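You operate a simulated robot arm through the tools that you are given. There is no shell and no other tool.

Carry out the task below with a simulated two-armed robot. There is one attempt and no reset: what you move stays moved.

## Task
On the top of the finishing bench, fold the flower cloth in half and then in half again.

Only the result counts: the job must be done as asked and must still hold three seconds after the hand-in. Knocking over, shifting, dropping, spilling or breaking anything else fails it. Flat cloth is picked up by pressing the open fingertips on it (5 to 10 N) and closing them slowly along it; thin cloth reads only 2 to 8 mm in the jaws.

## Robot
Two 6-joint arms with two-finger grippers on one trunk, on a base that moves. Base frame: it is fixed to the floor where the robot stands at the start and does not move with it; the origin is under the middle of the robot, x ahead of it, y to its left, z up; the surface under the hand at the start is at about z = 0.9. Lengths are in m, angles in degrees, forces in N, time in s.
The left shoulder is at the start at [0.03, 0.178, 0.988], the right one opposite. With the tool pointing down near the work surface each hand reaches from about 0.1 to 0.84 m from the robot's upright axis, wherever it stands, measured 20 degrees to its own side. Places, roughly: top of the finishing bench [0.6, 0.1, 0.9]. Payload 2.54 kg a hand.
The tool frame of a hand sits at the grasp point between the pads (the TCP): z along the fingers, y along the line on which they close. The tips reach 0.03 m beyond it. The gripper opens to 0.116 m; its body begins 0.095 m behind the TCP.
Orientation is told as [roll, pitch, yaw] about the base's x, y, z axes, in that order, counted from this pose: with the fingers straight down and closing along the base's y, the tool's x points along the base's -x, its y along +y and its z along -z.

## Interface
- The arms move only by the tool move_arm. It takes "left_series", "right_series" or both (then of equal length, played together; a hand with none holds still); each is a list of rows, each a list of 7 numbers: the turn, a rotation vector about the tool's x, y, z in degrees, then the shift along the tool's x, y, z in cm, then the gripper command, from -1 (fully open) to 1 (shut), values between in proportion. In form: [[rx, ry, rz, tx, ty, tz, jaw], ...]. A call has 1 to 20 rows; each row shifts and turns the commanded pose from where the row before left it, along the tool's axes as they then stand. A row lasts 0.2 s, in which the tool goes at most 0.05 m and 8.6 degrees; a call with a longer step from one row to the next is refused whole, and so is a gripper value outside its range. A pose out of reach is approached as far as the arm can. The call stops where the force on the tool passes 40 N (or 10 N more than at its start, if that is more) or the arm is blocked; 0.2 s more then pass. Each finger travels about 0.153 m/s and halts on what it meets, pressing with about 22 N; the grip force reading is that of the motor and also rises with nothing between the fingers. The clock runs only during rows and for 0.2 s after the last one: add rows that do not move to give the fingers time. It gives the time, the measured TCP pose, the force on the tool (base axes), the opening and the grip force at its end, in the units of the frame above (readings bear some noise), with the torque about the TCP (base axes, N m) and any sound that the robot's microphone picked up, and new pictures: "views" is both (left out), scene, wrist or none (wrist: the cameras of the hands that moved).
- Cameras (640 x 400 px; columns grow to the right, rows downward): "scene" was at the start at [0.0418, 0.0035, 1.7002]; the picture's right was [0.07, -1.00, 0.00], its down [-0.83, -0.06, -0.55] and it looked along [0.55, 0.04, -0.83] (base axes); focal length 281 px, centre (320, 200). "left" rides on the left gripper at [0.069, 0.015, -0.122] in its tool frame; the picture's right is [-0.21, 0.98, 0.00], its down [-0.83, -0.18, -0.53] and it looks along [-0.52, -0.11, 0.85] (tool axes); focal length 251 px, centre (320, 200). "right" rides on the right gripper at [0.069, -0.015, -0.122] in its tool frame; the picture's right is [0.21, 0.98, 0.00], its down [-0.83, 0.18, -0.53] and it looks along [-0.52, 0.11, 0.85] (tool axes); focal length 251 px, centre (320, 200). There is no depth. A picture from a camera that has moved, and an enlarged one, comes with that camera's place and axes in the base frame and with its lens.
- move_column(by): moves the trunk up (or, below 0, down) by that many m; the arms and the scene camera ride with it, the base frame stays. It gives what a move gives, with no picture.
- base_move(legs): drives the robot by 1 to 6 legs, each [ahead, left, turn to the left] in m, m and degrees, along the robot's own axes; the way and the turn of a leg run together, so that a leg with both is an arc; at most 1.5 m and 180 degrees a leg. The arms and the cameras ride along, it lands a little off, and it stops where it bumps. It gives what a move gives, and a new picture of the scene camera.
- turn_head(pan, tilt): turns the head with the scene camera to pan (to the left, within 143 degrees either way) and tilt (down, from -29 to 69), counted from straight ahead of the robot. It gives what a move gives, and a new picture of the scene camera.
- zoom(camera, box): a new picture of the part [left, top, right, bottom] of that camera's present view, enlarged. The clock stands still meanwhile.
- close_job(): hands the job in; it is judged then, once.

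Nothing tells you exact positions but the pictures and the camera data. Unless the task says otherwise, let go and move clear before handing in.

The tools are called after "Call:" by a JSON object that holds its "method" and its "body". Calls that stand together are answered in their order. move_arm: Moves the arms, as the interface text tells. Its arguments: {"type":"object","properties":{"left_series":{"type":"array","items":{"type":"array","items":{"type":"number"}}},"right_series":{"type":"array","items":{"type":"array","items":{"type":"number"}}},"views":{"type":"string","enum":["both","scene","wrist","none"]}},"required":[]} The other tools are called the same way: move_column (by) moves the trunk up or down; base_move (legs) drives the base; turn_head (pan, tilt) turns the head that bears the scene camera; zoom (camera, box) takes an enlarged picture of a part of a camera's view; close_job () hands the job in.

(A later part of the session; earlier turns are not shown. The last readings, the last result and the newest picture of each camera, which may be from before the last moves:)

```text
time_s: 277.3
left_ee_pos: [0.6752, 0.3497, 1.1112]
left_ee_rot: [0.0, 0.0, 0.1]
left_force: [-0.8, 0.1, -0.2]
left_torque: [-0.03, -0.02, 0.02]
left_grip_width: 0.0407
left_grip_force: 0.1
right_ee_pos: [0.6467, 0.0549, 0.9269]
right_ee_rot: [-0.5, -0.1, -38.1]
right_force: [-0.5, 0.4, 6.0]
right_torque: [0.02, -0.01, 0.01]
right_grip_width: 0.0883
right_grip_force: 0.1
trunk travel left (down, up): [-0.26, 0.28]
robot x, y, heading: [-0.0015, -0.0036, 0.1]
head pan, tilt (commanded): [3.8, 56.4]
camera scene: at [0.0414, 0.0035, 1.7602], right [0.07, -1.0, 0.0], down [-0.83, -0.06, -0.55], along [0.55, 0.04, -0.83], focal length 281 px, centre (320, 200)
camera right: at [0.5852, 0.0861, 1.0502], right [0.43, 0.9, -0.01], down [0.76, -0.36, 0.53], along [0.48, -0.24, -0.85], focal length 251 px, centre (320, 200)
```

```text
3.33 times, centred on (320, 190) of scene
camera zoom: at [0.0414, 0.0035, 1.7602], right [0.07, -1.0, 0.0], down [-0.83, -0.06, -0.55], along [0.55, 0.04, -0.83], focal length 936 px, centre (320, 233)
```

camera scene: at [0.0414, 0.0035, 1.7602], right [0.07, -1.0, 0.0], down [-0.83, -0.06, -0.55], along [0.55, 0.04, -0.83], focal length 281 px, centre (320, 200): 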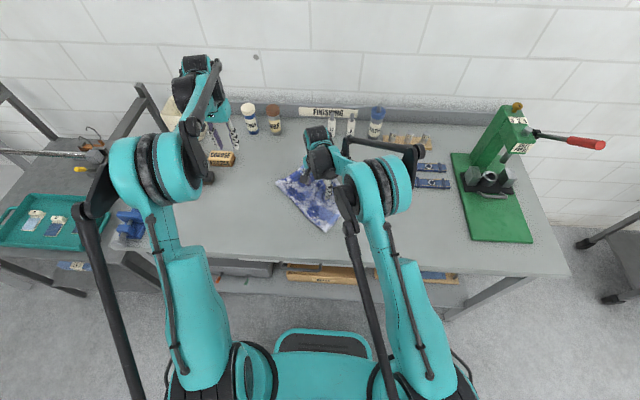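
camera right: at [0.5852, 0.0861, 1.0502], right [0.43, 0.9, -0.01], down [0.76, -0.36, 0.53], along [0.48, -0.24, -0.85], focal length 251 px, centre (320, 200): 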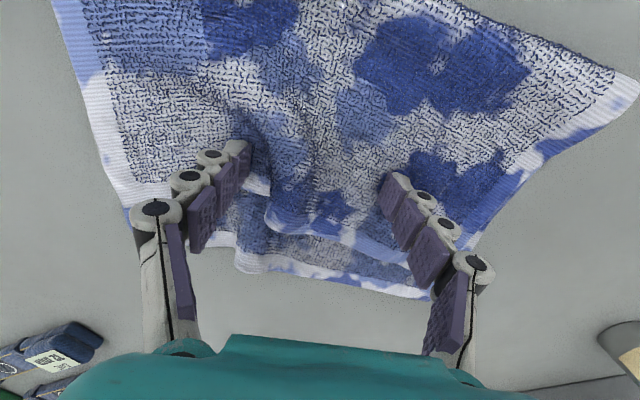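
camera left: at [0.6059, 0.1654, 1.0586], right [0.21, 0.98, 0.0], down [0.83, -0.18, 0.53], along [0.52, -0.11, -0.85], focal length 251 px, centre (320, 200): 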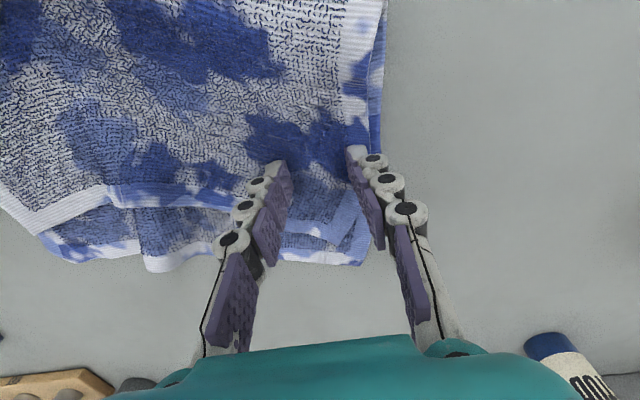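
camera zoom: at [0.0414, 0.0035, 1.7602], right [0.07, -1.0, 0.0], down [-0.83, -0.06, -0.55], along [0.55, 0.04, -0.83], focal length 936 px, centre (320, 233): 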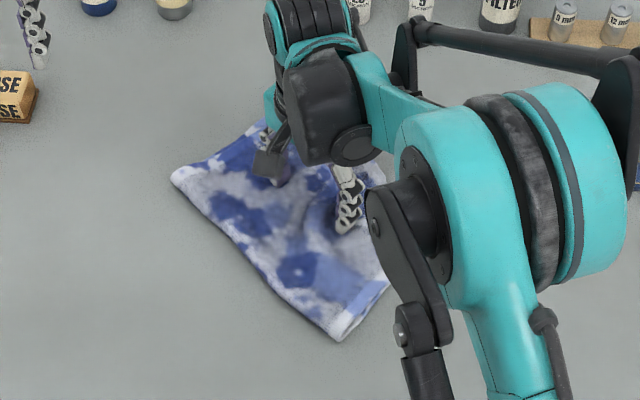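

It turns well, now about 52° round in total, with only slight wrinkling near the fingertips. Turning the remaining 38°.

Call:
{"method": "move_arm", "body": {"right_series": [[0, 0, 5, 0, 0, 0, -0.55], [0, 0, 6, 0, 0, 0, -0.55], [0, 0, 6, 0, 0, 0, -0.55], [0, 0, 6, 0, 0, 0, -0.55], [0, 0, 6, 0, 0, 0, -0.55], [0, 0, 5, 0, 0, 0, -0.55], [0, 0, 4, 0, 0, 0, -0.55], [0, 0, 0, 0, 0, 0, -0.55], [0, 0, 0, 0, 0, -2, -0.55], [0, 0, 0, 0, 0, -4, -0.55], [0, 0, 0, 0, 0, -4, 0], [0, 0, 0, -3, 0, -3, 0.3], [0, 0, 0, -4, 0, 0, 0.3], [0, 0, 0, -4, 0, 0, 0.3], [0, 0, 0, -4, 0, 0, 0.3], [0, 0, 0, -3, 0, 0, 0.3], [0, 0, 0, 0, 0, 0, 0.3]], "views": "both"}}

Call:
{"method": "zoom", "body": {"camera": "scene", "box": [250, 130, 390, 250]}}

```text
time_s: 280.9
left_ee_pos: [0.6751, 0.3509, 1.1104]
left_ee_rot: [0.0, 0.0, 0.1]
left_force: [1.0, 0.2, 0.4]
left_torque: [0.0, -0.02, 0.02]
left_grip_width: 0.0406
left_grip_force: 0.1
right_ee_pos: [0.6921, -0.119, 1.0575]
right_ee_rot: [-0.5, -0.3, -76.1]
right_force: [1.1, -0.2, -0.3]
right_torque: [0.01, -0.01, 0.03]
right_grip_width: 0.0408
right_grip_force: 0.1
trunk travel left (down, up): [-0.26, 0.28]
robot x, y, heading: [-0.0033, -0.0016, 0.4]
head pan, tilt (commanded): [3.8, 56.4]
camera scene: at [0.0418, 0.0041, 1.7602], right [0.07, -1.0, 0.0], down [-0.83, -0.06, -0.55], along [0.55, 0.04, -0.83], focal length 281 px, centre (320, 200)
camera right: at [0.6627, -0.0551, 1.1804], right [0.9, 0.44, -0.01], down [0.38, -0.75, 0.54], along [0.23, -0.48, -0.84], focal length 251 px, centre (320, 200)
```

scene: 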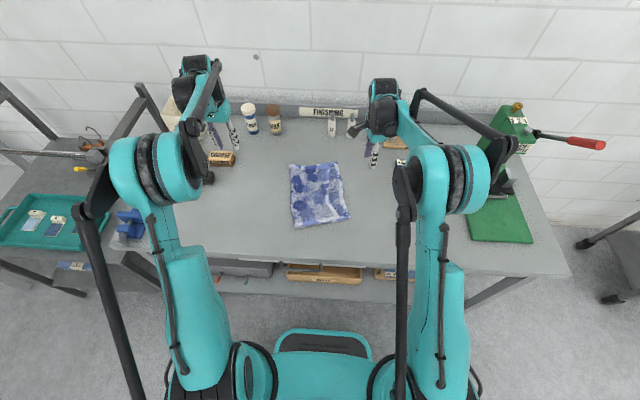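
right: 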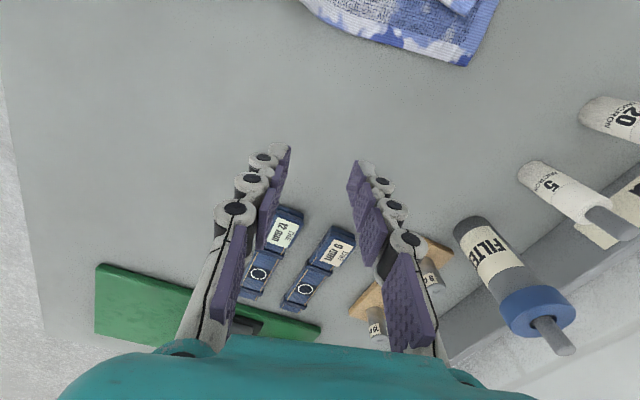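

```text
3.33 times, centred on (320, 190) of scene
camera zoom: at [0.0418, 0.0041, 1.7602], right [0.07, -1.0, 0.0], down [-0.83, -0.06, -0.55], along [0.55, 0.04, -0.83], focal length 936 px, centre (320, 233)
```

zoom: 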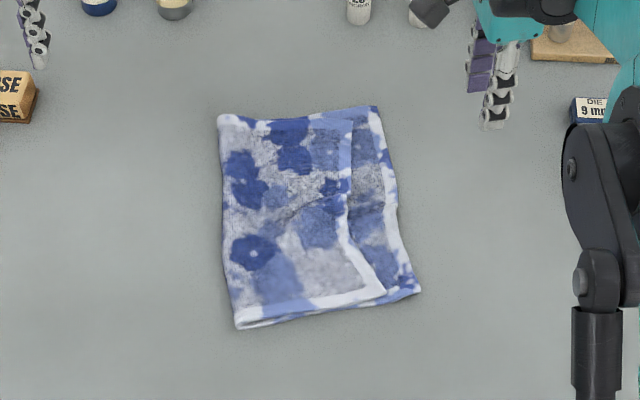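

Superb: the piece is turned, with its long side along x, the crease on the left and the open edges on the right. A small further turn of about 12° and a shift of 4 cm toward me will square it up, so I'll do that with the left hand the same way while the right hand moves off and straightens.

Call:
{"method": "move_arm", "body": {"left_series": [[0, 0, 0, 0.36, -3.7, 0, 0], [0, 0, 0, 0.36, -3.7, 0, -0.3], [0, 0, 0, 0.36, -3.7, 0, -0.55], [0, 0, 0, 0.36, -3.7, 0, -0.55], [0, 0, 0, 0.36, -3.7, 0, -0.55], [0, 0, 0, 0.36, -3.7, 0, -0.55], [0, 0, 0, 0.36, -3.7, 0, -0.55], [0, 0, 0, 0.36, -3.9, 0, -0.55], [0, 0, 0, 0, 0, 3.5, -0.55], [0, 0, 0, 0, 0, 3.5, -0.55], [0, 0, 0, 0, 0, 3.5, -0.55], [0, 0, 0, 0, 0, 3.5, -0.55], [0, 0, 0, 0, 0, 3.2, -0.55], [0, 0, 0, 0, 0, 0, -0.55]], "right_series": [[0, 0, 0, -4, 0, -1, 0.3], [0, 0, 0, -4, 0, -1, 0.3], [0, 0, 0, -2, 0, 0, 0.3], [0, 0, -7.6, 0, 0, 0, 0.3], [0, 0, -7.6, 0, 0, 0, 0.3], [0, 0, -7.6, 0, 0, 0, 0.3], [0, 0, -7.6, 0, 0, 0, 0.3], [0, 0, -7.6, 0, 0, 0, 0.3], [0, 0, -7.6, 0, 0, 0, 0.3], [0, 0, -7.6, 0, 0, 0, 0.3], [0, 0, -7.6, 0, 0, 0, 0.3], [0, 0, -7.6, 0, 0, 0, 0.3], [0, 0, -7.6, 0, 0, 0, 0.3], [0, 0, 0, 0, 0, 0, 0.3]], "views": "none"}}

```text
time_s: 283.9
left_ee_pos: [0.645, 0.0518, 0.9385]
left_ee_rot: [0.1, -0.1, 0.1]
left_force: [0.7, -0.6, -0.7]
left_torque: [0.04, 0.02, 0.01]
left_grip_width: 0.0897
left_grip_force: 0.1
right_ee_pos: [0.7144, -0.2161, 1.0794]
right_ee_rot: [-0.4, 0.4, 0.0]
right_force: [-1.4, -0.2, -0.5]
right_torque: [-0.01, 0.0, 0.0]
right_grip_width: 0.0406
right_grip_force: 0.0
trunk travel left (down, up): [-0.26, 0.28]
robot x, y, heading: [-0.0024, 0.0017, -0.1]
head pan, tilt (commanded): [3.8, 56.4]
```

Call:
{"method": "move_arm", "body": {"left_series": [[0, 0, 0, 0, 0, 0.5, -0.55], [0, 0, 0, 0, 0, 0.2, -0.55], [0, 0, 0, 0, 0, 0.1, -0.55], [0, 0, 0, 0, 0, 0, -0.55]], "views": "none"}}

```text
time_s: 284.9
left_ee_pos: [0.6466, 0.0527, 0.9315]
left_ee_rot: [0.1, 0.0, 0.1]
left_force: [-1.0, -0.2, 0.2]
left_torque: [0.05, 0.04, -0.03]
left_grip_width: 0.0897
left_grip_force: 0.1
right_ee_pos: [0.7146, -0.2172, 1.08]
right_ee_rot: [-0.3, 0.3, 0.0]
right_force: [-1.0, -0.3, 0.3]
right_torque: [0.01, -0.02, -0.04]
right_grip_width: 0.0404
right_grip_force: 0.2
trunk travel left (down, up): [-0.26, 0.28]
robot x, y, heading: [0.0015, 0.0015, 0.2]
head pan, tilt (commanded): [3.8, 56.4]
```

Call:
{"method": "move_arm", "body": {"left_series": [[0, 0, 0, 0, 0, 0.15, -0.55], [0, 0, 0, 0, 0, 0.15, -0.55], [0, 0, 0, 0, 0, 0, -0.55]], "views": "none"}}

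```text
time_s: 285.7
left_ee_pos: [0.6465, 0.0517, 0.9287]
left_ee_rot: [-0.1, 0.0, 0.0]
left_force: [-0.4, -0.4, 2.4]
left_torque: [0.08, 0.0, 0.04]
left_grip_width: 0.0906
left_grip_force: 0.6
right_ee_pos: [0.7148, -0.2159, 1.0785]
right_ee_rot: [-0.3, 0.3, -0.1]
right_force: [-0.4, 0.2, -0.1]
right_torque: [-0.01, -0.02, 0.01]
right_grip_width: 0.0406
right_grip_force: 0.1
trunk travel left (down, up): [-0.26, 0.28]
robot x, y, heading: [-0.0023, 0.0025, 0.1]
head pan, tilt (commanded): [3.8, 56.4]
```

Contact at 2.4 N. Pressing slightly more, then turning 12° clockwise while drawing back 4 cm, and lifting away.

Call:
{"method": "move_arm", "body": {"left_series": [[0, 0, 0, 0, 0, 0.1, -0.55], [0, 0, 3, 0.6, 0, 0, -0.55], [0, 0, 3, 0.7, 0, 0, -0.55], [0, 0, 3, 0.7, 0, 0, -0.55], [0, 0, 3, 0.7, 0, 0, -0.55], [0, 0, 0, 0.7, 0, 0, -0.55], [0, 0, 0, 0.6, 0, 0, -0.55], [0, 0, 0, 0, 0, 0, -0.55], [0, 0, 0, 0, 0, -2, -0.55], [0, 0, 0, 0, 0, -4, -0.55], [0, 0, 0, 0, 0, -4, 0], [0, 0, -6, 0, 3, -3, 0.3], [0, 0, -6, 0, 4, 0, 0.3], [0, 0, 0, 0, 4, 0, 0.3], [0, 0, 0, 0, 4, 0, 0.3], [0, 0, 0, 0, 3, 0, 0.3], [0, 0, 0, 0, 0, 0, 0.3]], "views": "both"}}

Call:
{"method": "zoom", "body": {"camera": "scene", "box": [250, 140, 390, 260]}}

```text
time_s: 289.3
left_ee_pos: [0.6159, 0.2358, 1.0567]
left_ee_rot: [0.0, -0.1, 0.0]
left_force: [-0.7, -0.4, -0.6]
left_torque: [-0.01, -0.04, 0.01]
left_grip_width: 0.0407
left_grip_force: 0.0
right_ee_pos: [0.7152, -0.2167, 1.0783]
right_ee_rot: [-0.4, 0.3, -0.1]
right_force: [0.7, -0.1, 0.1]
right_torque: [-0.02, 0.01, -0.02]
right_grip_width: 0.0409
right_grip_force: 0.1
trunk travel left (down, up): [-0.26, 0.28]
robot x, y, heading: [0.0006, 0.0011, -0.0]
head pan, tilt (commanded): [3.8, 56.4]
camera scene: at [0.042, 0.0028, 1.7602], right [0.07, -1.0, 0.0], down [-0.83, -0.06, -0.55], along [0.55, 0.04, -0.83], focal length 281 px, centre (320, 200)
camera left: at [0.5478, 0.2508, 1.1784], right [0.21, 0.98, 0.0], down [0.83, -0.18, 0.53], along [0.52, -0.11, -0.85], focal length 251 px, centre (320, 200)
```

scene: 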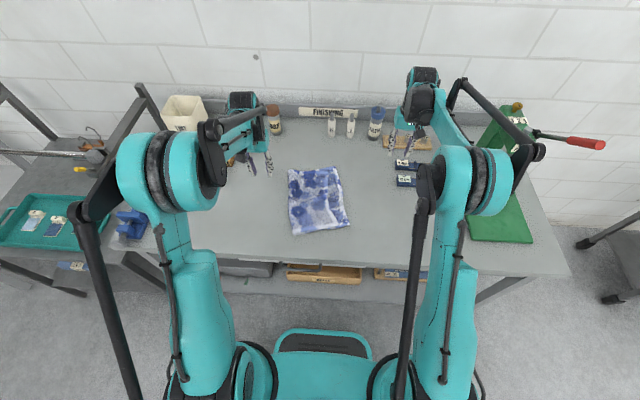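
left: 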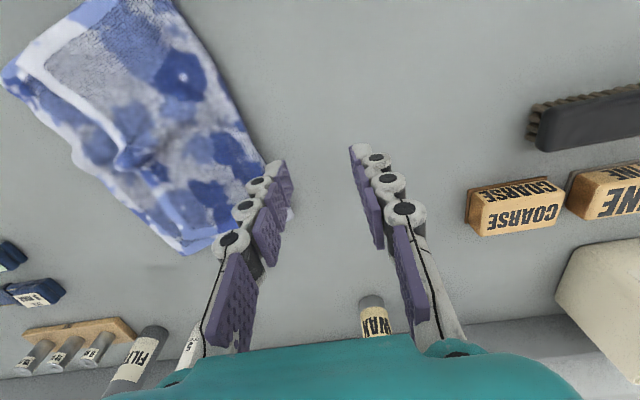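

```text
3.33 times, centred on (320, 200) of scene
camera zoom: at [0.042, 0.0028, 1.7602], right [0.07, -1.0, 0.0], down [-0.83, -0.06, -0.55], along [0.55, 0.04, -0.83], focal length 936 px, centre (320, 200)
```

zoom: 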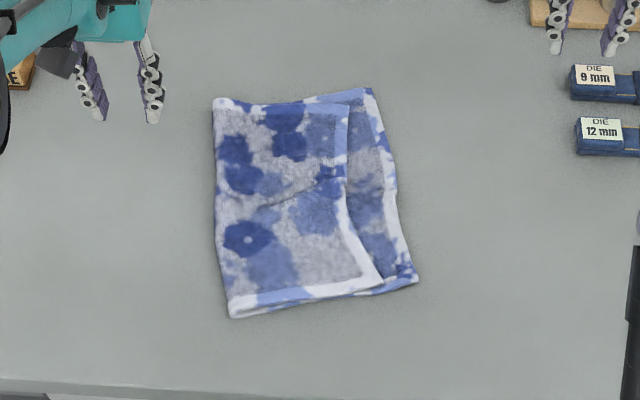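

The piece is well placed, its long axis tilted about 11°, which I can follow with the hands. For the second fold I'm turning both hands 13° and bringing them over the near-end corners, 13 cm apart.

Call:
{"method": "move_arm", "body": {"left_series": [[0, 0, -6.5, 0, 0, 0, 0.48], [0, 0, -6.5, 0, 0, 0, 0.48], [0, 0, 0, 2.36, -1.32, 0, 0.48], [0, 0, 0, 2.36, -1.32, 0, 0.48], [0, 0, 0, 2.36, -1.32, 0, 0.48], [0, 0, 0, 2.36, -1.32, 0, 0.48], [0, 0, 0, 2.36, -1.32, 0, 0.48], [0, 0, 0, 2.36, -1.32, 0, 0.48], [0, 0, 0, 2.36, -1.32, 0, 0.48], [0, 0, 0, 0, 0, 3.0, 0.48], [0, 0, 0, 0, 0, 3.0, 0.48], [0, 0, 0, 0, 0, 2.5, 0.48], [0, 0, 0, 0, 0, 0, 0.48]], "right_series": [[0, 0, -6.5, 0, 0, 0, 0.48], [0, 0, -6.5, 0, 0, 0, 0.48], [0, 0, 0, 2.07, 3.42, 0, 0.48], [0, 0, 0, 2.07, 3.42, 0, 0.48], [0, 0, 0, 2.07, 3.42, 0, 0.48], [0, 0, 0, 2.07, 3.42, 0, 0.48], [0, 0, 0, 2.07, 3.42, 0, 0.48], [0, 0, 0, 2.07, 3.42, 0, 0.48], [0, 0, 0, 2.07, 3.42, 0, 0.48], [0, 0, 0, 0, 0, 3.5, 0.48], [0, 0, 0, 0, 0, 3.5, 0.48], [0, 0, 0, 0, 0, 3.5, 0.48], [0, 0, 0, 0, 0, 0, 0.48]], "views": "both"}}

```text
time_s: 292.1
left_ee_pos: [0.4761, 0.1085, 0.9731]
left_ee_rot: [0.0, 0.0, 13.1]
left_force: [-0.1, 0.0, 0.8]
left_torque: [-0.01, -0.03, 0.02]
left_grip_width: 0.0302
left_grip_force: 0.1
right_ee_pos: [0.5201, -0.0154, 0.9739]
right_ee_rot: [-0.2, 0.5, 12.9]
right_force: [0.8, 0.6, 0.1]
right_torque: [-0.01, -0.02, 0.03]
right_grip_width: 0.0304
right_grip_force: 0.0
trunk travel left (down, up): [-0.26, 0.28]
robot x, y, heading: [-0.0006, 0.0032, 0.2]
head pan, tilt (commanded): [3.8, 56.4]
camera scene: at [0.0403, 0.0034, 1.7603], right [0.07, -1.0, 0.0], down [-0.83, -0.06, -0.55], along [0.55, 0.04, -0.83], focal length 281 px, centre (320, 200)
camera right: at [0.4569, -0.0451, 1.0968], right [-0.43, 0.9, 0.0], down [0.77, 0.36, 0.53], along [0.48, 0.22, -0.85], focal length 251 px, centre (320, 200)
camera left: at [0.4058, 0.1073, 1.0944], right [-0.01, 1.0, 0.0], down [0.85, 0.01, 0.53], along [0.53, 0.01, -0.85], focal length 251 px, centre (320, 200)
```

scene: 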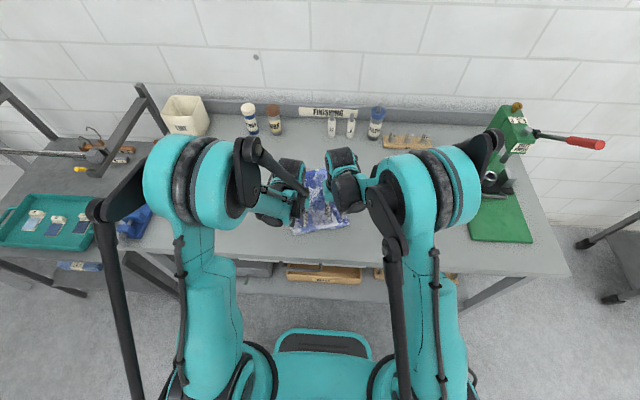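
right: 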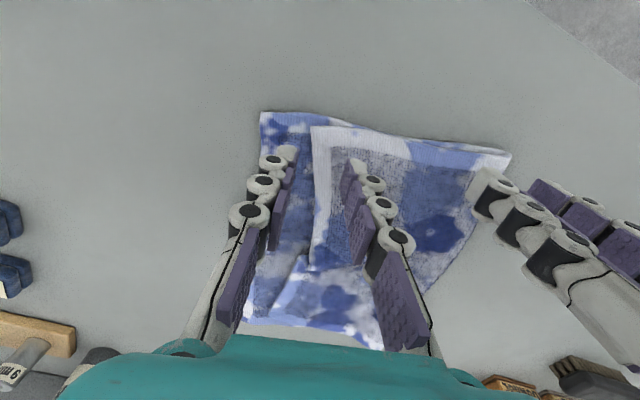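
left: 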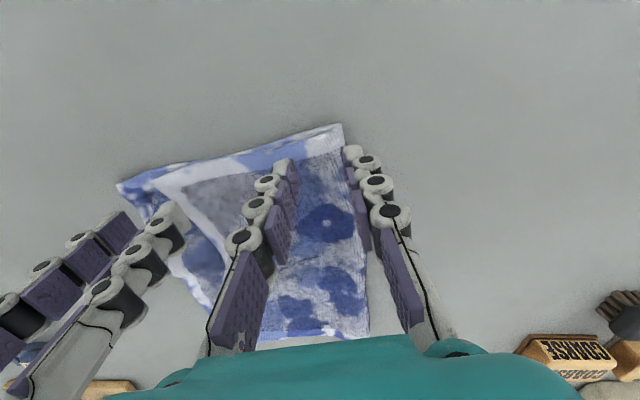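

Both hands are well placed: the left over the crease corner, the right straddling the top layer's corner and the bottom layer's strip. Lowering to contact.

Call:
{"method": "move_arm", "body": {"left_series": [[0, 0, 0, 0, 0, 2.0, 0.48], [0, 0, 0, 0, 0, 1.0, 0.48], [0, 0, 0, 0, 0, 0.4, 0.48], [0, 0, 0, 0, 0, 0.2, 0.48], [0, 0, 0, 0, 0, 0, 0.48]], "right_series": [[0, 0, 0, 0, 0, 2.0, 0.48], [0, 0, 0, 0, 0, 1.0, 0.48], [0, 0, 0, 0, 0, 0.4, 0.48], [0, 0, 0, 0, 0, 0.2, 0.48], [0, 0, 0, 0, 0, 0, 0.48]], "views": "none"}}

```text
time_s: 293.3
left_ee_pos: [0.4777, 0.1076, 0.9353]
left_ee_rot: [0.0, 0.0, 13.0]
left_force: [0.6, -0.3, 2.4]
left_torque: [-0.04, 0.02, 0.04]
left_grip_width: 0.03
left_grip_force: 0.0
right_ee_pos: [0.5194, -0.0154, 0.9365]
right_ee_rot: [-0.2, 0.5, 12.8]
right_force: [-0.4, -0.7, 1.0]
right_torque: [0.03, 0.02, 0.0]
right_grip_width: 0.03
right_grip_force: 0.0
trunk travel left (down, up): [-0.26, 0.28]
robot x, y, heading: [0.0026, -0.0036, -0.0]
head pan, tilt (commanded): [3.8, 56.4]
```

Call:
{"method": "move_arm", "body": {"left_series": [[0, 0, 0, 0, 0, 0.1, 0.48], [0, 0, 0, 0, 0, 0.05, 0.48], [0, 0, 0, 0, 0, 0, 0.48]], "right_series": [[0, 0, 0, 0, 0, 0.1, 0.48], [0, 0, 0, 0, 0, 0.1, 0.48], [0, 0, 0, 0, 0, 0, 0.48]], "views": "none"}}

```text
time_s: 294.1
left_ee_pos: [0.4777, 0.1069, 0.9353]
left_ee_rot: [0.1, -0.1, 13.0]
left_force: [2.9, -1.4, 9.2]
left_torque: [-0.19, -0.07, 0.06]
left_grip_width: 0.0307
left_grip_force: 1.0
right_ee_pos: [0.5195, -0.0161, 0.9359]
right_ee_rot: [-0.2, 0.4, 12.8]
right_force: [0.2, 1.8, 3.5]
right_torque: [0.12, -0.01, -0.03]
right_grip_width: 0.0305
right_grip_force: 0.2
trunk travel left (down, up): [-0.26, 0.28]
robot x, y, heading: [0.0017, -0.0001, 0.1]
head pan, tilt (commanded): [3.8, 56.4]
```

Left presses 9 N and right 3.5 N. Pressing the right 1.5 mm more, then closing both slowly.

Call:
{"method": "move_arm", "body": {"left_series": [[0, 0, 0, 0, 0, 0, 0.48], [0, 0, 0, 0, 0, 0, 0.48], [0, 0, 0, 0, 0, 0, 0.53], [0, 0, 0, 0, 0, 0, 0.58], [0, 0, 0, 0, 0, 0, 0.63], [0, 0, 0, 0, 0, 0, 0.68], [0, 0, 0, 0, 0, 0, 0.73], [0, 0, 0, 0, 0, 0, 0.78], [0, 0, 0, 0, 0, 0, 0.83], [0, 0, 0, 0, 0, 0, 0.88], [0, 0, 0, 0, 0, 0, 0.93], [0, 0, 0, 0, 0, 0, 1.0], [0, 0, 0, 0, 0, 0, 1.0]], "right_series": [[0, 0, 0, 0, 0, 0.1, 0.48], [0, 0, 0, 0, 0, 0.06, 0.48], [0, 0, 0, 0, 0, 0, 0.53], [0, 0, 0, 0, 0, 0, 0.58], [0, 0, 0, 0, 0, 0, 0.63], [0, 0, 0, 0, 0, 0, 0.68], [0, 0, 0, 0, 0, 0, 0.73], [0, 0, 0, 0, 0, 0, 0.78], [0, 0, 0, 0, 0, 0, 0.83], [0, 0, 0, 0, 0, 0, 0.88], [0, 0, 0, 0, 0, 0, 0.93], [0, 0, 0, 0, 0, 0, 1.0], [0, 0, 0, 0, 0, 0, 1.0]], "views": "wrist"}}

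Call:
{"method": "zoom", "body": {"camera": "right", "box": [220, 90, 460, 240]}}

Call:
{"method": "zoom", "body": {"camera": "left", "box": [200, 90, 440, 240]}}

```text
time_s: 296.9
left_ee_pos: [0.4771, 0.1082, 0.9347]
left_ee_rot: [-0.1, 0.1, 13.0]
left_force: [3.9, -9.0, 3.7]
left_torque: [-0.31, -0.11, 0.04]
left_grip_width: 0.0039
left_grip_force: 22.3
right_ee_pos: [0.5194, -0.0166, 0.9344]
right_ee_rot: [-0.2, 0.3, 12.9]
right_force: [-3.6, 11.8, 3.9]
right_torque: [0.33, 0.09, -0.04]
right_grip_width: 0.0041
right_grip_force: 21.3
trunk travel left (down, up): [-0.26, 0.28]
robot x, y, heading: [0.0017, 0.0045, 0.0]
head pan, tilt (commanded): [3.8, 56.4]
camera right: at [0.4573, -0.0457, 1.0572], right [-0.43, 0.9, 0.0], down [0.77, 0.36, 0.53], along [0.48, 0.22, -0.85], focal length 251 px, centre (320, 200)
camera left: at [0.4062, 0.1073, 1.0567], right [-0.01, 1.0, 0.0], down [0.85, 0.01, 0.53], along [0.53, 0.01, -0.85], focal length 251 px, centre (320, 200)
```

right: 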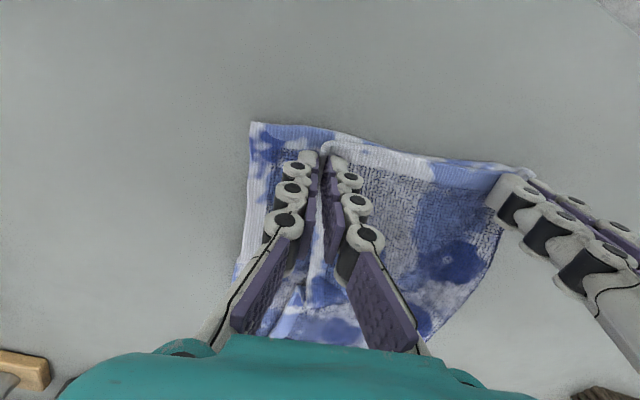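
left: 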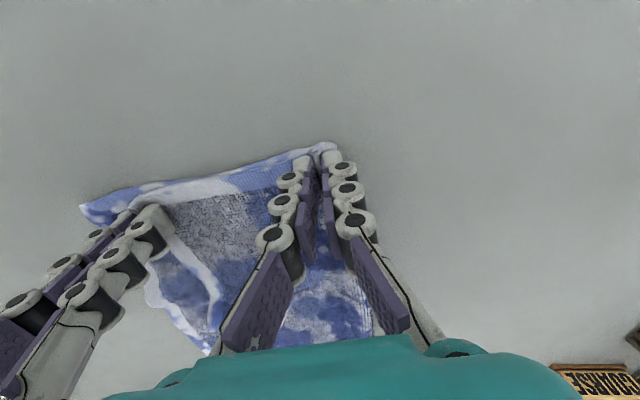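

```text
2.67 times, centred on (340, 165) of right
camera zoom: at [0.4573, -0.0457, 1.0572], right [-0.43, 0.9, 0.0], down [0.77, 0.36, 0.53], along [0.48, 0.22, -0.85], focal length 670 px, centre (267, 293)
```

zoom: 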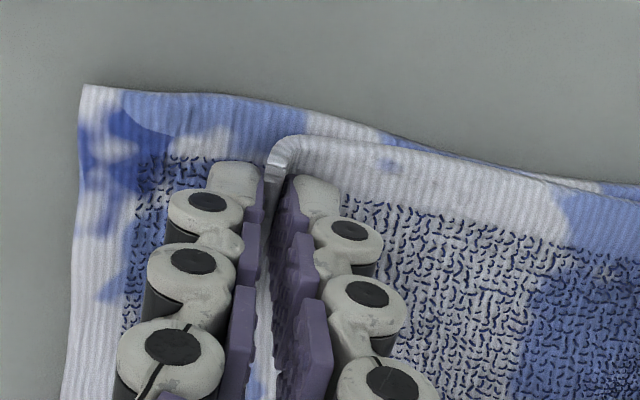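

```text
2.67 times, centred on (320, 165) of left
camera zoom: at [0.4062, 0.1073, 1.0567], right [-0.01, 1.0, 0.0], down [0.85, 0.01, 0.53], along [0.53, 0.01, -0.85], focal length 670 px, centre (320, 293)
```

zoom: 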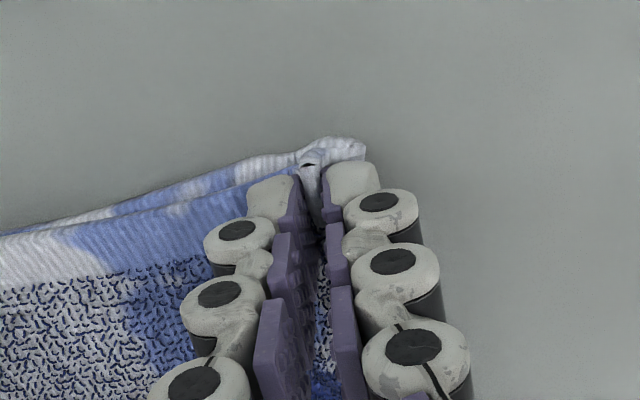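

Interesting: with its outer finger off the edge, the right hand has gripped only the top layer's edge (4.1 mm). That lets me fix the 3.5 cm misalignment: I'll release the left hand, then draw the top layer's corner right to meet the bottom layer's corner.

Call:
{"method": "move_arm", "body": {"left_series": [[0, 0, 0, 0, 0, 0, 0.9], [0, 0, 0, 0, 0, 0, 0.8], [0, 0, 0, 0, 0, 0, 0.7], [0, 0, 0, 0, 0, 0, 0.6], [0, 0, 0, 0, 0, 0, 0.45], [0, 0, 0, 0, 0, -1.5, 0.45], [0, 0, 0, 0, 0, -3, 0.45], [0, 0, 0, 0, 2, -4, 0.45], [0, 0, 0, 0, 4, -2, 0.45], [0, 0, 0, 0, 4, 0, 0.45], [0, 0, 0, 0, 0, 0, 0.45], [0, 0, 0, 0, 0, 0, 0.45], [0, 0, 0, 0, 0, 0, 0.45], [0, 0, 0, 0, 0, 0, 0.45], [0, 0, 0, 0, 0, 0, 0.45]], "right_series": [[0, 0, 0, 0, 0, 0, 1], [0, 0, 0, 0, 0, 0, 1], [0, 0, 0, 0, 0, 0, 1], [0, 0, 0, 0, 0, 0, 1], [0, 0, 0, 0, 0, 0, 1], [0, 0, 0, 0, 0, -0.5, 1], [0, 0, 0, 0, 0, -0.5, 1], [0, 0, 0, 0, -0.6, 0, 1], [0, 0, 0, 0, -0.6, 0, 1], [0, 0, 0, 0, -0.6, 0, 1], [0, 0, 0, 0, -0.6, 0, 1], [0, 0, 0, 0, -0.6, 0, 1], [0, 0, 0, 0, -0.6, 0, 1], [0, 0, 0, 0, -0.4, 0, 1], [0, 0, 0, 0, 0, 0, 1]], "views": "both"}}

Call:
{"method": "zoom", "body": {"camera": "scene", "box": [250, 140, 390, 260]}}

```text
time_s: 300.1
left_ee_pos: [0.4546, 0.2072, 1.0389]
left_ee_rot: [0.0, 0.0, 13.1]
left_force: [-0.3, -0.4, 0.8]
left_torque: [-0.02, 0.0, -0.02]
left_grip_width: 0.0321
left_grip_force: 0.0
right_ee_pos: [0.5283, -0.0557, 0.9444]
right_ee_rot: [-0.4, 0.4, 12.9]
right_force: [-0.2, 0.1, 0.2]
right_torque: [-0.02, 0.0, 0.01]
right_grip_width: 0.0027
right_grip_force: 22.0
trunk travel left (down, up): [-0.26, 0.28]
robot x, y, heading: [0.0017, 0.0014, -0.0]
head pan, tilt (commanded): [3.8, 56.4]
camera scene: at [0.0419, 0.0035, 1.7602], right [0.07, -1.0, 0.0], down [-0.83, -0.06, -0.55], along [0.55, 0.04, -0.83], focal length 281 px, centre (320, 200)
camera right: at [0.4668, -0.0852, 1.0673], right [-0.43, 0.9, 0.0], down [0.77, 0.36, 0.53], along [0.48, 0.22, -0.85], focal length 251 px, centre (320, 200)
camera left: at [0.3834, 0.2055, 1.1611], right [-0.01, 1.0, 0.0], down [0.85, 0.01, 0.53], along [0.53, 0.01, -0.85], focal length 251 px, centre (320, 200)
```

scene: 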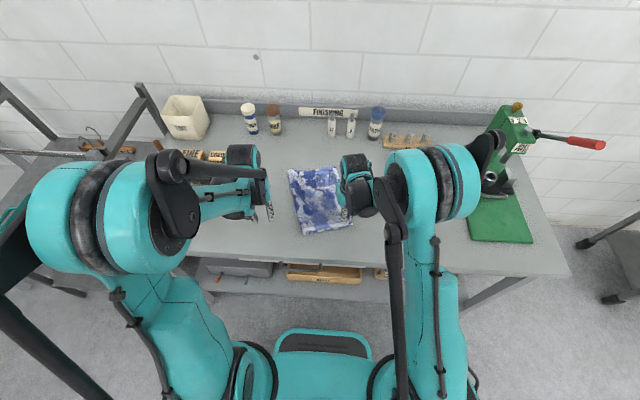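
right: 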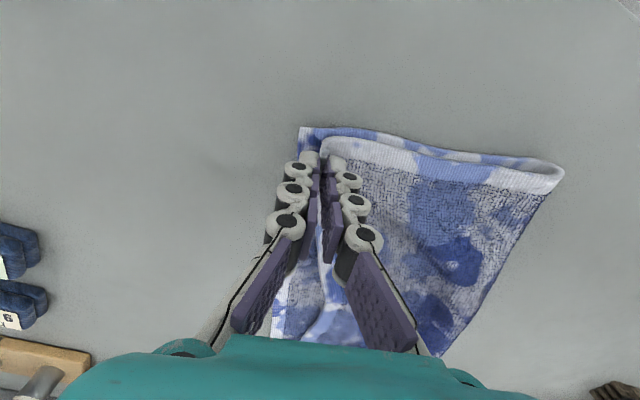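
left: 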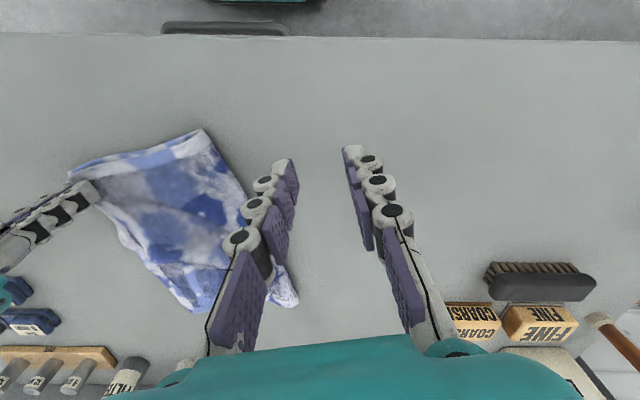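

```text
3.33 times, centred on (320, 200) of scene
camera zoom: at [0.0419, 0.0035, 1.7602], right [0.07, -1.0, 0.0], down [-0.83, -0.06, -0.55], along [0.55, 0.04, -0.83], focal length 936 px, centre (320, 200)
```

zoom: 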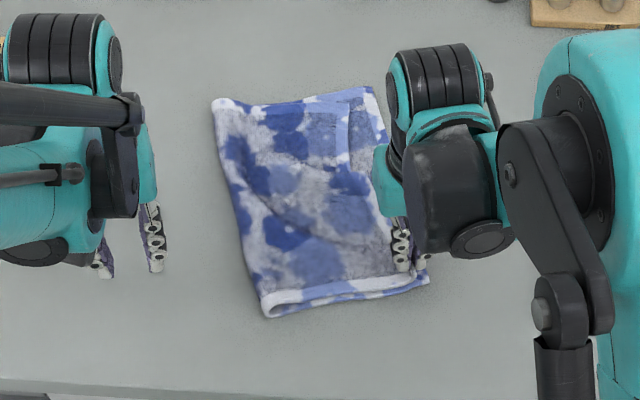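

That worked: the top layer's near corner now nearly meets the bottom's, and the crease rolled over accordingly. Releasing here, then I'll do the same at the far corner.

Call:
{"method": "move_arm", "body": {"right_series": [[0, 0, 0, 0, -0.4, 0.4, 1], [0, 0, 0, 0, 0, 0.4, 1], [0, 0, 0, 0, 0, 0, 0.9], [0, 0, 0, 0, 0, 0, 0.8], [0, 0, 0, 0, 0, 0, 0.7], [0, 0, 0, 0, 0, 0, 0.6], [0, 0, 0, 0, 0, 0, 0.45], [0, 0, 0, 0, 0, -1.5, 0.45], [0, 0, 0, 0, 0, -3, 0.45], [0, 0, 0, 0, 0, -4, 0.45], [0, 0, 0, 0, -2, -3, 0.45], [0, 0, 0, 0, -4, 0, 0.45], [0, 0, 0, 0, -4, 0, 0.45], [0, 0, 0, 0, 0, 0, 0.45]], "views": "both"}}

Call:
{"method": "zoom", "body": {"camera": "scene", "box": [250, 140, 390, 260]}}

```text
time_s: 303.1
left_ee_pos: [0.454, 0.208, 1.0392]
left_ee_rot: [0.0, 0.1, 13.1]
left_force: [0.5, 1.5, -0.3]
left_torque: [-0.05, 0.02, -0.02]
left_grip_width: 0.0318
left_grip_force: 0.0
right_ee_pos: [0.5514, -0.1548, 1.0513]
right_ee_rot: [-0.4, 0.4, 12.9]
right_force: [0.3, -0.3, 0.7]
right_torque: [-0.05, 0.01, 0.0]
right_grip_width: 0.0317
right_grip_force: 0.1
trunk travel left (down, up): [-0.26, 0.28]
robot x, y, heading: [-0.0008, 0.0016, -0.1]
head pan, tilt (commanded): [3.8, 56.4]
camera scene: at [0.0418, 0.0045, 1.7602], right [0.07, -1.0, 0.0], down [-0.83, -0.06, -0.55], along [0.55, 0.04, -0.83], focal length 281 px, centre (320, 200)
camera right: at [0.4895, -0.1849, 1.1741], right [-0.43, 0.9, 0.0], down [0.77, 0.37, 0.53], along [0.48, 0.22, -0.85], focal length 251 px, centre (320, 200)
```

scene: 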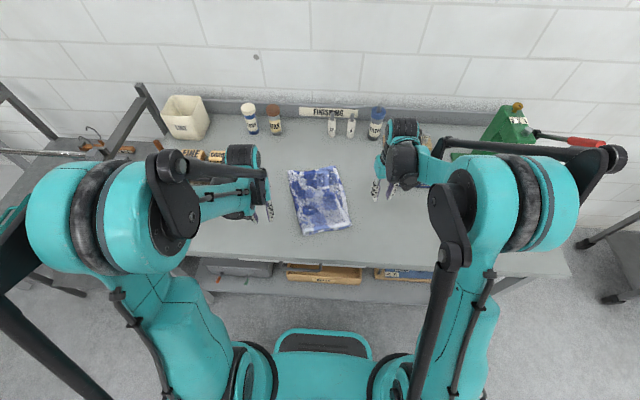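
right: 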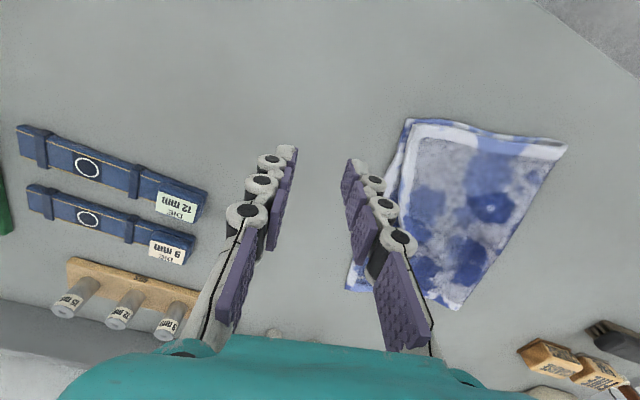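

```text
3.33 times, centred on (320, 200) of scene
camera zoom: at [0.0418, 0.0045, 1.7602], right [0.07, -1.0, 0.0], down [-0.83, -0.06, -0.55], along [0.55, 0.04, -0.83], focal length 936 px, centre (320, 200)
```

zoom: 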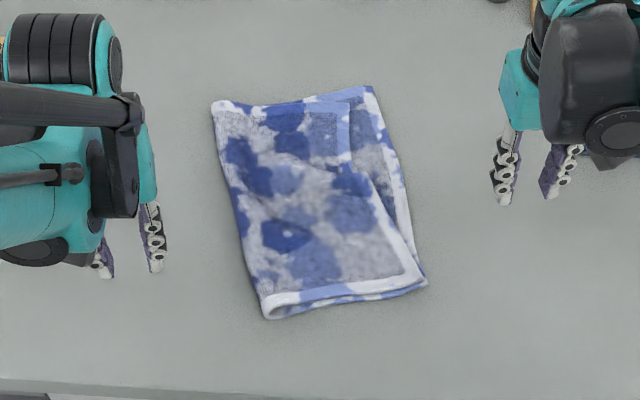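

The near end is now aligned to within a centimetre. The far corner of the top layer (about (0.744, 0.018)) still lacks about 2.7 cm, so I'm bringing the right hand there to grip it the same way.

Call:
{"method": "move_arm", "body": {"right_series": [[0, 0, 7, 0, 0, 0, 0.48], [0, 0, 0, -3.07, 2.61, 0, 0.48], [0, 0, 0, -3.07, 2.61, 0, 0.48], [0, 0, 0, -3.07, 2.61, 0, 0.48], [0, 0, 0, -3.07, 2.61, 0, 0.48], [0, 0, 0, -3.07, 2.61, 0, 0.48], [0, 0, 0, -3.07, 2.61, 0, 0.48], [0, 0, 0, 0, 0, 3.0, 0.48], [0, 0, 0, 0, 0, 3.0, 0.48], [0, 0, 0, 0, 0, 2.0, 0.48], [0, 0, 0, 0, 0, 0, 0.48]], "views": "wrist"}}

Call:
{"method": "zoom", "body": {"camera": "right", "box": [200, 60, 440, 210]}}

```text
time_s: 305.5
left_ee_pos: [0.4534, 0.207, 1.04]
left_ee_rot: [0.1, 0.0, 13.0]
left_force: [-0.7, 0.4, 0.8]
left_torque: [0.0, 0.02, 0.01]
left_grip_width: 0.0318
left_grip_force: 0.0
right_ee_pos: [0.7186, 0.0173, 0.9698]
right_ee_rot: [-0.3, 0.3, 5.8]
right_force: [0.0, -0.1, -0.4]
right_torque: [-0.03, -0.04, -0.03]
right_grip_width: 0.0304
right_grip_force: 0.1
trunk travel left (down, up): [-0.26, 0.28]
robot x, y, heading: [-0.0014, 0.0009, -0.2]
head pan, tilt (commanded): [3.8, 56.4]
camera right: at [0.6538, -0.0035, 1.0926], right [-0.31, 0.95, 0.0], down [0.81, 0.27, 0.53], along [0.5, 0.16, -0.85], focal length 251 px, centre (320, 200)
```

right: 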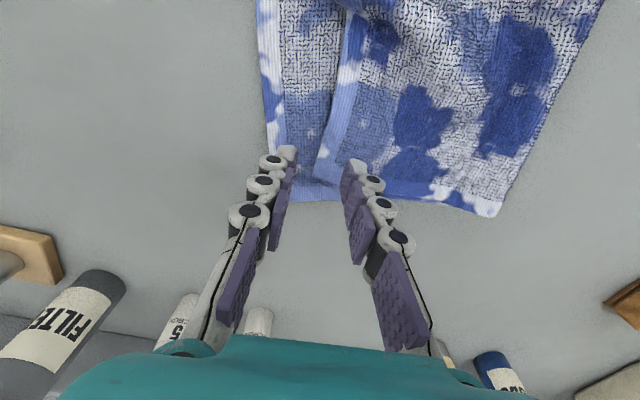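

```text
2.67 times, centred on (320, 135) of right
camera zoom: at [0.6538, -0.0035, 1.0926], right [-0.31, 0.95, 0.0], down [0.81, 0.27, 0.53], along [0.5, 0.16, -0.85], focal length 670 px, centre (320, 373)
```

zoom: 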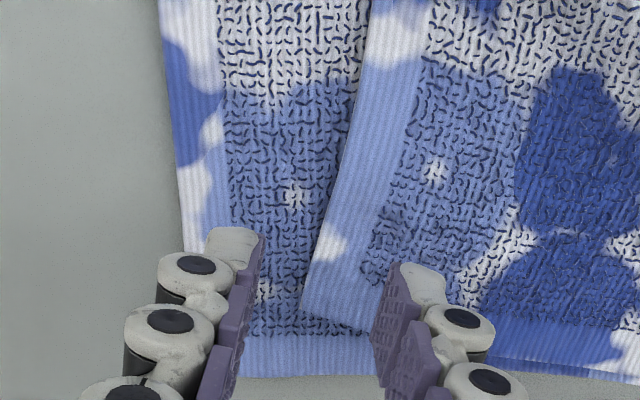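

The top layer's edge runs right between my two fingers: one on each layer. Lowering to contact.

Call:
{"method": "move_arm", "body": {"right_series": [[0, 0, 0, 0, 0, 2.0, 0.48], [0, 0, 0, 0, 0, 1.0, 0.48], [0, 0, 0, 0, 0, 0.3, 0.48], [0, 0, 0, 0, 0, 0.2, 0.48], [0, 0, 0, 0, 0, 0, 0.48]], "views": "none"}}

```text
time_s: 306.7
left_ee_pos: [0.4542, 0.2056, 1.0397]
left_ee_rot: [0.0, 0.0, 13.1]
left_force: [-0.8, 0.0, 0.2]
left_torque: [0.0, 0.01, -0.01]
left_grip_width: 0.0318
left_grip_force: 0.1
right_ee_pos: [0.7187, 0.0182, 0.935]
right_ee_rot: [-0.3, 0.4, 5.9]
right_force: [0.7, 1.1, 5.6]
right_torque: [0.16, -0.02, 0.0]
right_grip_width: 0.0307
right_grip_force: 0.2
trunk travel left (down, up): [-0.26, 0.28]
robot x, y, heading: [0.0011, 0.0033, 0.4]
head pan, tilt (commanded): [3.8, 56.4]
```

Call:
{"method": "move_arm", "body": {"right_series": [[0, 0, 0, 0, 0, 0.05, 0.48], [0, 0, 0, 0, 0, 0, 0.53], [0, 0, 0, 0, 0, 0, 0.58], [0, 0, 0, 0, 0, 0, 0.63], [0, 0, 0, 0, 0, 0, 0.68], [0, 0, 0, 0, 0, 0, 0.73], [0, 0, 0, 0, 0, 0, 0.78], [0, 0, 0, 0, 0, 0, 0.83], [0, 0, 0, 0, 0, 0, 0.88], [0, 0, 0, 0, 0, 0, 0.93], [0, 0, 0, 0, 0, 0, 1.0], [0, 0, 0, 0, 0, 0, 1.0]], "views": "wrist"}}

Call:
{"method": "zoom", "body": {"camera": "right", "box": [200, 60, 440, 210]}}

```text
time_s: 309.3
left_ee_pos: [0.4543, 0.2049, 1.0396]
left_ee_rot: [0.1, 0.0, 13.0]
left_force: [0.1, -0.1, -0.9]
left_torque: [0.02, -0.02, 0.01]
left_grip_width: 0.0319
left_grip_force: 0.0
right_ee_pos: [0.7179, 0.0185, 0.9343]
right_ee_rot: [-0.3, 0.4, 5.9]
right_force: [0.5, 1.0, 4.7]
right_torque: [0.05, 0.02, 0.01]
right_grip_width: 0.0045
right_grip_force: 22.2
trunk travel left (down, up): [-0.26, 0.28]
robot x, y, heading: [-0.0012, 0.0002, -0.2]
head pan, tilt (commanded): [3.8, 56.4]
camera right: at [0.6537, -0.0035, 1.0571], right [-0.31, 0.95, 0.0], down [0.81, 0.27, 0.53], along [0.5, 0.16, -0.85], focal length 251 px, centre (320, 200)
```

right: 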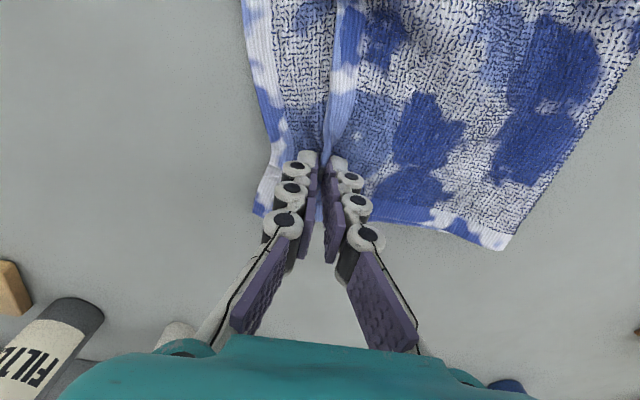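

```text
2.67 times, centred on (320, 135) of right
camera zoom: at [0.6537, -0.0035, 1.0571], right [-0.31, 0.95, 0.0], down [0.81, 0.27, 0.53], along [0.5, 0.16, -0.85], focal length 670 px, centre (320, 373)
```

zoom: 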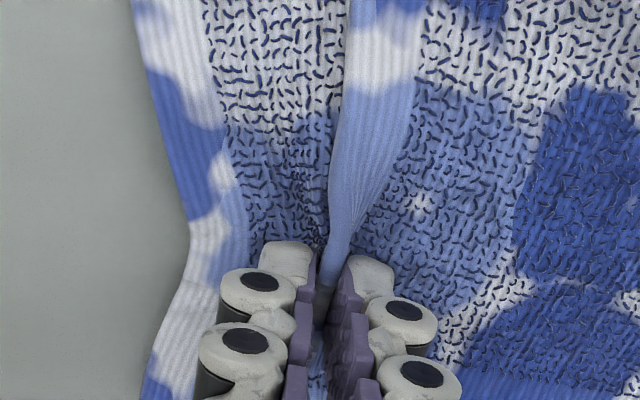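

The top layer's edge is in the jaws, but the bottom layer may be caught too. I'm lifting 1 cm to check.

Call:
{"method": "move_arm", "body": {"right_series": [[0, 0, 0, 0, 0, -0.5, 1], [0, 0, 0, 0, 0, -0.6, 1], [0, 0, 0, 0, -0.5, -0.4, 1], [0, 0, 0, 0, -0.5, 0, 1], [0, 0, 0, 0, 0, 0, 1]], "views": "wrist"}}

Call:
{"method": "zoom", "body": {"camera": "right", "box": [200, 60, 440, 210]}}

```text
time_s: 310.5
left_ee_pos: [0.454, 0.2063, 1.0398]
left_ee_rot: [0.0, 0.0, 13.1]
left_force: [-0.1, 1.3, -0.4]
left_torque: [0.01, -0.01, 0.01]
left_grip_width: 0.0319
left_grip_force: 0.1
right_ee_pos: [0.7214, 0.0074, 0.9493]
right_ee_rot: [-0.3, 0.4, 5.9]
right_force: [-0.2, 0.8, 0.9]
right_torque: [0.03, -0.01, -0.05]
right_grip_width: 0.0041
right_grip_force: 21.7
trunk travel left (down, up): [-0.26, 0.28]
robot x, y, heading: [0.0013, -0.0048, 0.0]
head pan, tilt (commanded): [3.8, 56.4]
camera right: at [0.6552, -0.0134, 1.0725], right [-0.31, 0.95, 0.0], down [0.81, 0.27, 0.53], along [0.5, 0.16, -0.85], focal length 251 px, centre (320, 200)
```

right: 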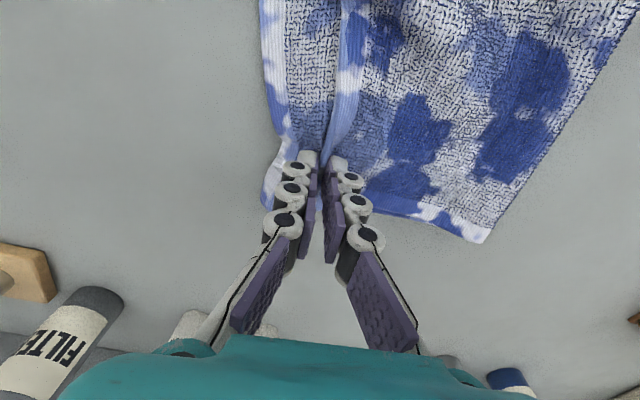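

```text
2.67 times, centred on (320, 135) of right
camera zoom: at [0.6552, -0.0134, 1.0725], right [-0.31, 0.95, 0.0], down [0.81, 0.27, 0.53], along [0.5, 0.16, -0.85], focal length 670 px, centre (320, 373)
```

zoom: 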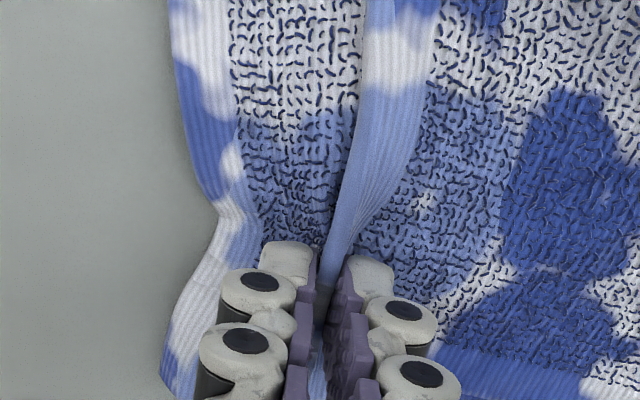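

The bottom layer is caught as well here. I'm setting it back down, opening, and retrying with the fingers shifted 6 mm toward the top layer, as in the grip that worked.

Call:
{"method": "move_arm", "body": {"right_series": [[0, 0, 0, 0, 0.5, 0.5, 1], [0, 0, 0, 0, 0.5, 0.6, 1], [0, 0, 0, 0, 0, 0.3, 1], [0, 0, 0, 0, 0, 0, 0.9], [0, 0, 0, 0, 0, 0, 0.8], [0, 0, 0, 0, 0, 0, 0.7], [0, 0, 0, 0, 0, 0, 0.6], [0, 0, 0, 0, 0, 0, 0.48], [0, 0, 0, 0, 0, -2.0, 0.48], [0, 0, 0, 0, 0, -1.0, 0.48], [0, 0, 0, 0, 0, 0, 0.48]], "views": "wrist"}}

Call:
{"method": "zoom", "body": {"camera": "right", "box": [200, 60, 440, 210]}}

```text
time_s: 312.9
left_ee_pos: [0.4543, 0.2068, 1.0398]
left_ee_rot: [0.0, 0.1, 13.0]
left_force: [-0.1, -0.4, 0.2]
left_torque: [-0.01, -0.01, 0.0]
left_grip_width: 0.0321
left_grip_force: 0.0
right_ee_pos: [0.7197, 0.0181, 0.9657]
right_ee_rot: [-0.3, 0.4, 5.9]
right_force: [-0.6, -0.9, -0.9]
right_torque: [-0.01, -0.03, -0.02]
right_grip_width: 0.0302
right_grip_force: 0.0
trunk travel left (down, up): [-0.26, 0.28]
robot x, y, heading: [0.0031, 0.0015, 0.1]
head pan, tilt (commanded): [3.8, 56.4]
camera right: at [0.6542, -0.0033, 1.088], right [-0.31, 0.95, 0.0], down [0.81, 0.27, 0.53], along [0.5, 0.16, -0.85], focal length 251 px, centre (320, 200)
```

right: 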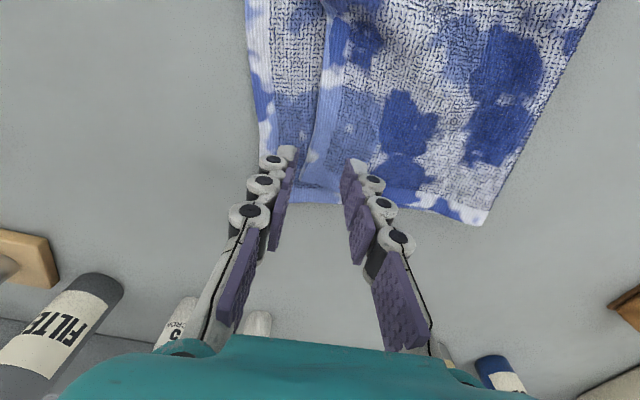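

```text
2.67 times, centred on (320, 135) of right
camera zoom: at [0.6542, -0.0033, 1.088], right [-0.31, 0.95, 0.0], down [0.81, 0.27, 0.53], along [0.5, 0.16, -0.85], focal length 670 px, centre (320, 373)
```

zoom: 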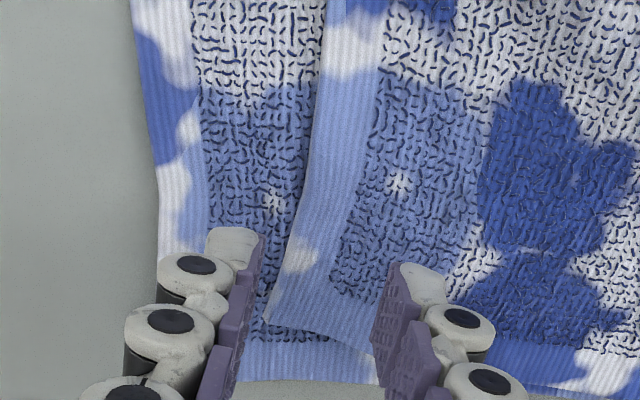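

The piece shifted slightly; the top layer's edge is now just inside my outer finger. A 3.5 mm adjustment outward, then a lighter press.

Call:
{"method": "move_arm", "body": {"right_series": [[0, 0, 0, 0, -0.35, 1.5, 0.48], [0, 0, 0, 0, 0, 1.0, 0.48], [0, 0, 0, 0, 0, 0.4, 0.48], [0, 0, 0, 0, 0, 0.1, 0.48], [0, 0, 0, 0, 0, 0, 0.48]], "views": "none"}}

```text
time_s: 314.1
left_ee_pos: [0.454, 0.2064, 1.0401]
left_ee_rot: [0.1, 0.0, 13.0]
left_force: [0.1, -0.3, 0.1]
left_torque: [0.0, 0.02, 0.04]
left_grip_width: 0.0319
left_grip_force: 0.1
right_ee_pos: [0.7199, 0.0142, 0.9351]
right_ee_rot: [-0.4, 0.4, 5.8]
right_force: [1.3, 0.6, 5.7]
right_torque: [0.12, -0.01, -0.06]
right_grip_width: 0.0303
right_grip_force: 0.1
trunk travel left (down, up): [-0.26, 0.28]
robot x, y, heading: [-0.0001, 0.0003, 0.2]
head pan, tilt (commanded): [3.8, 56.4]
```

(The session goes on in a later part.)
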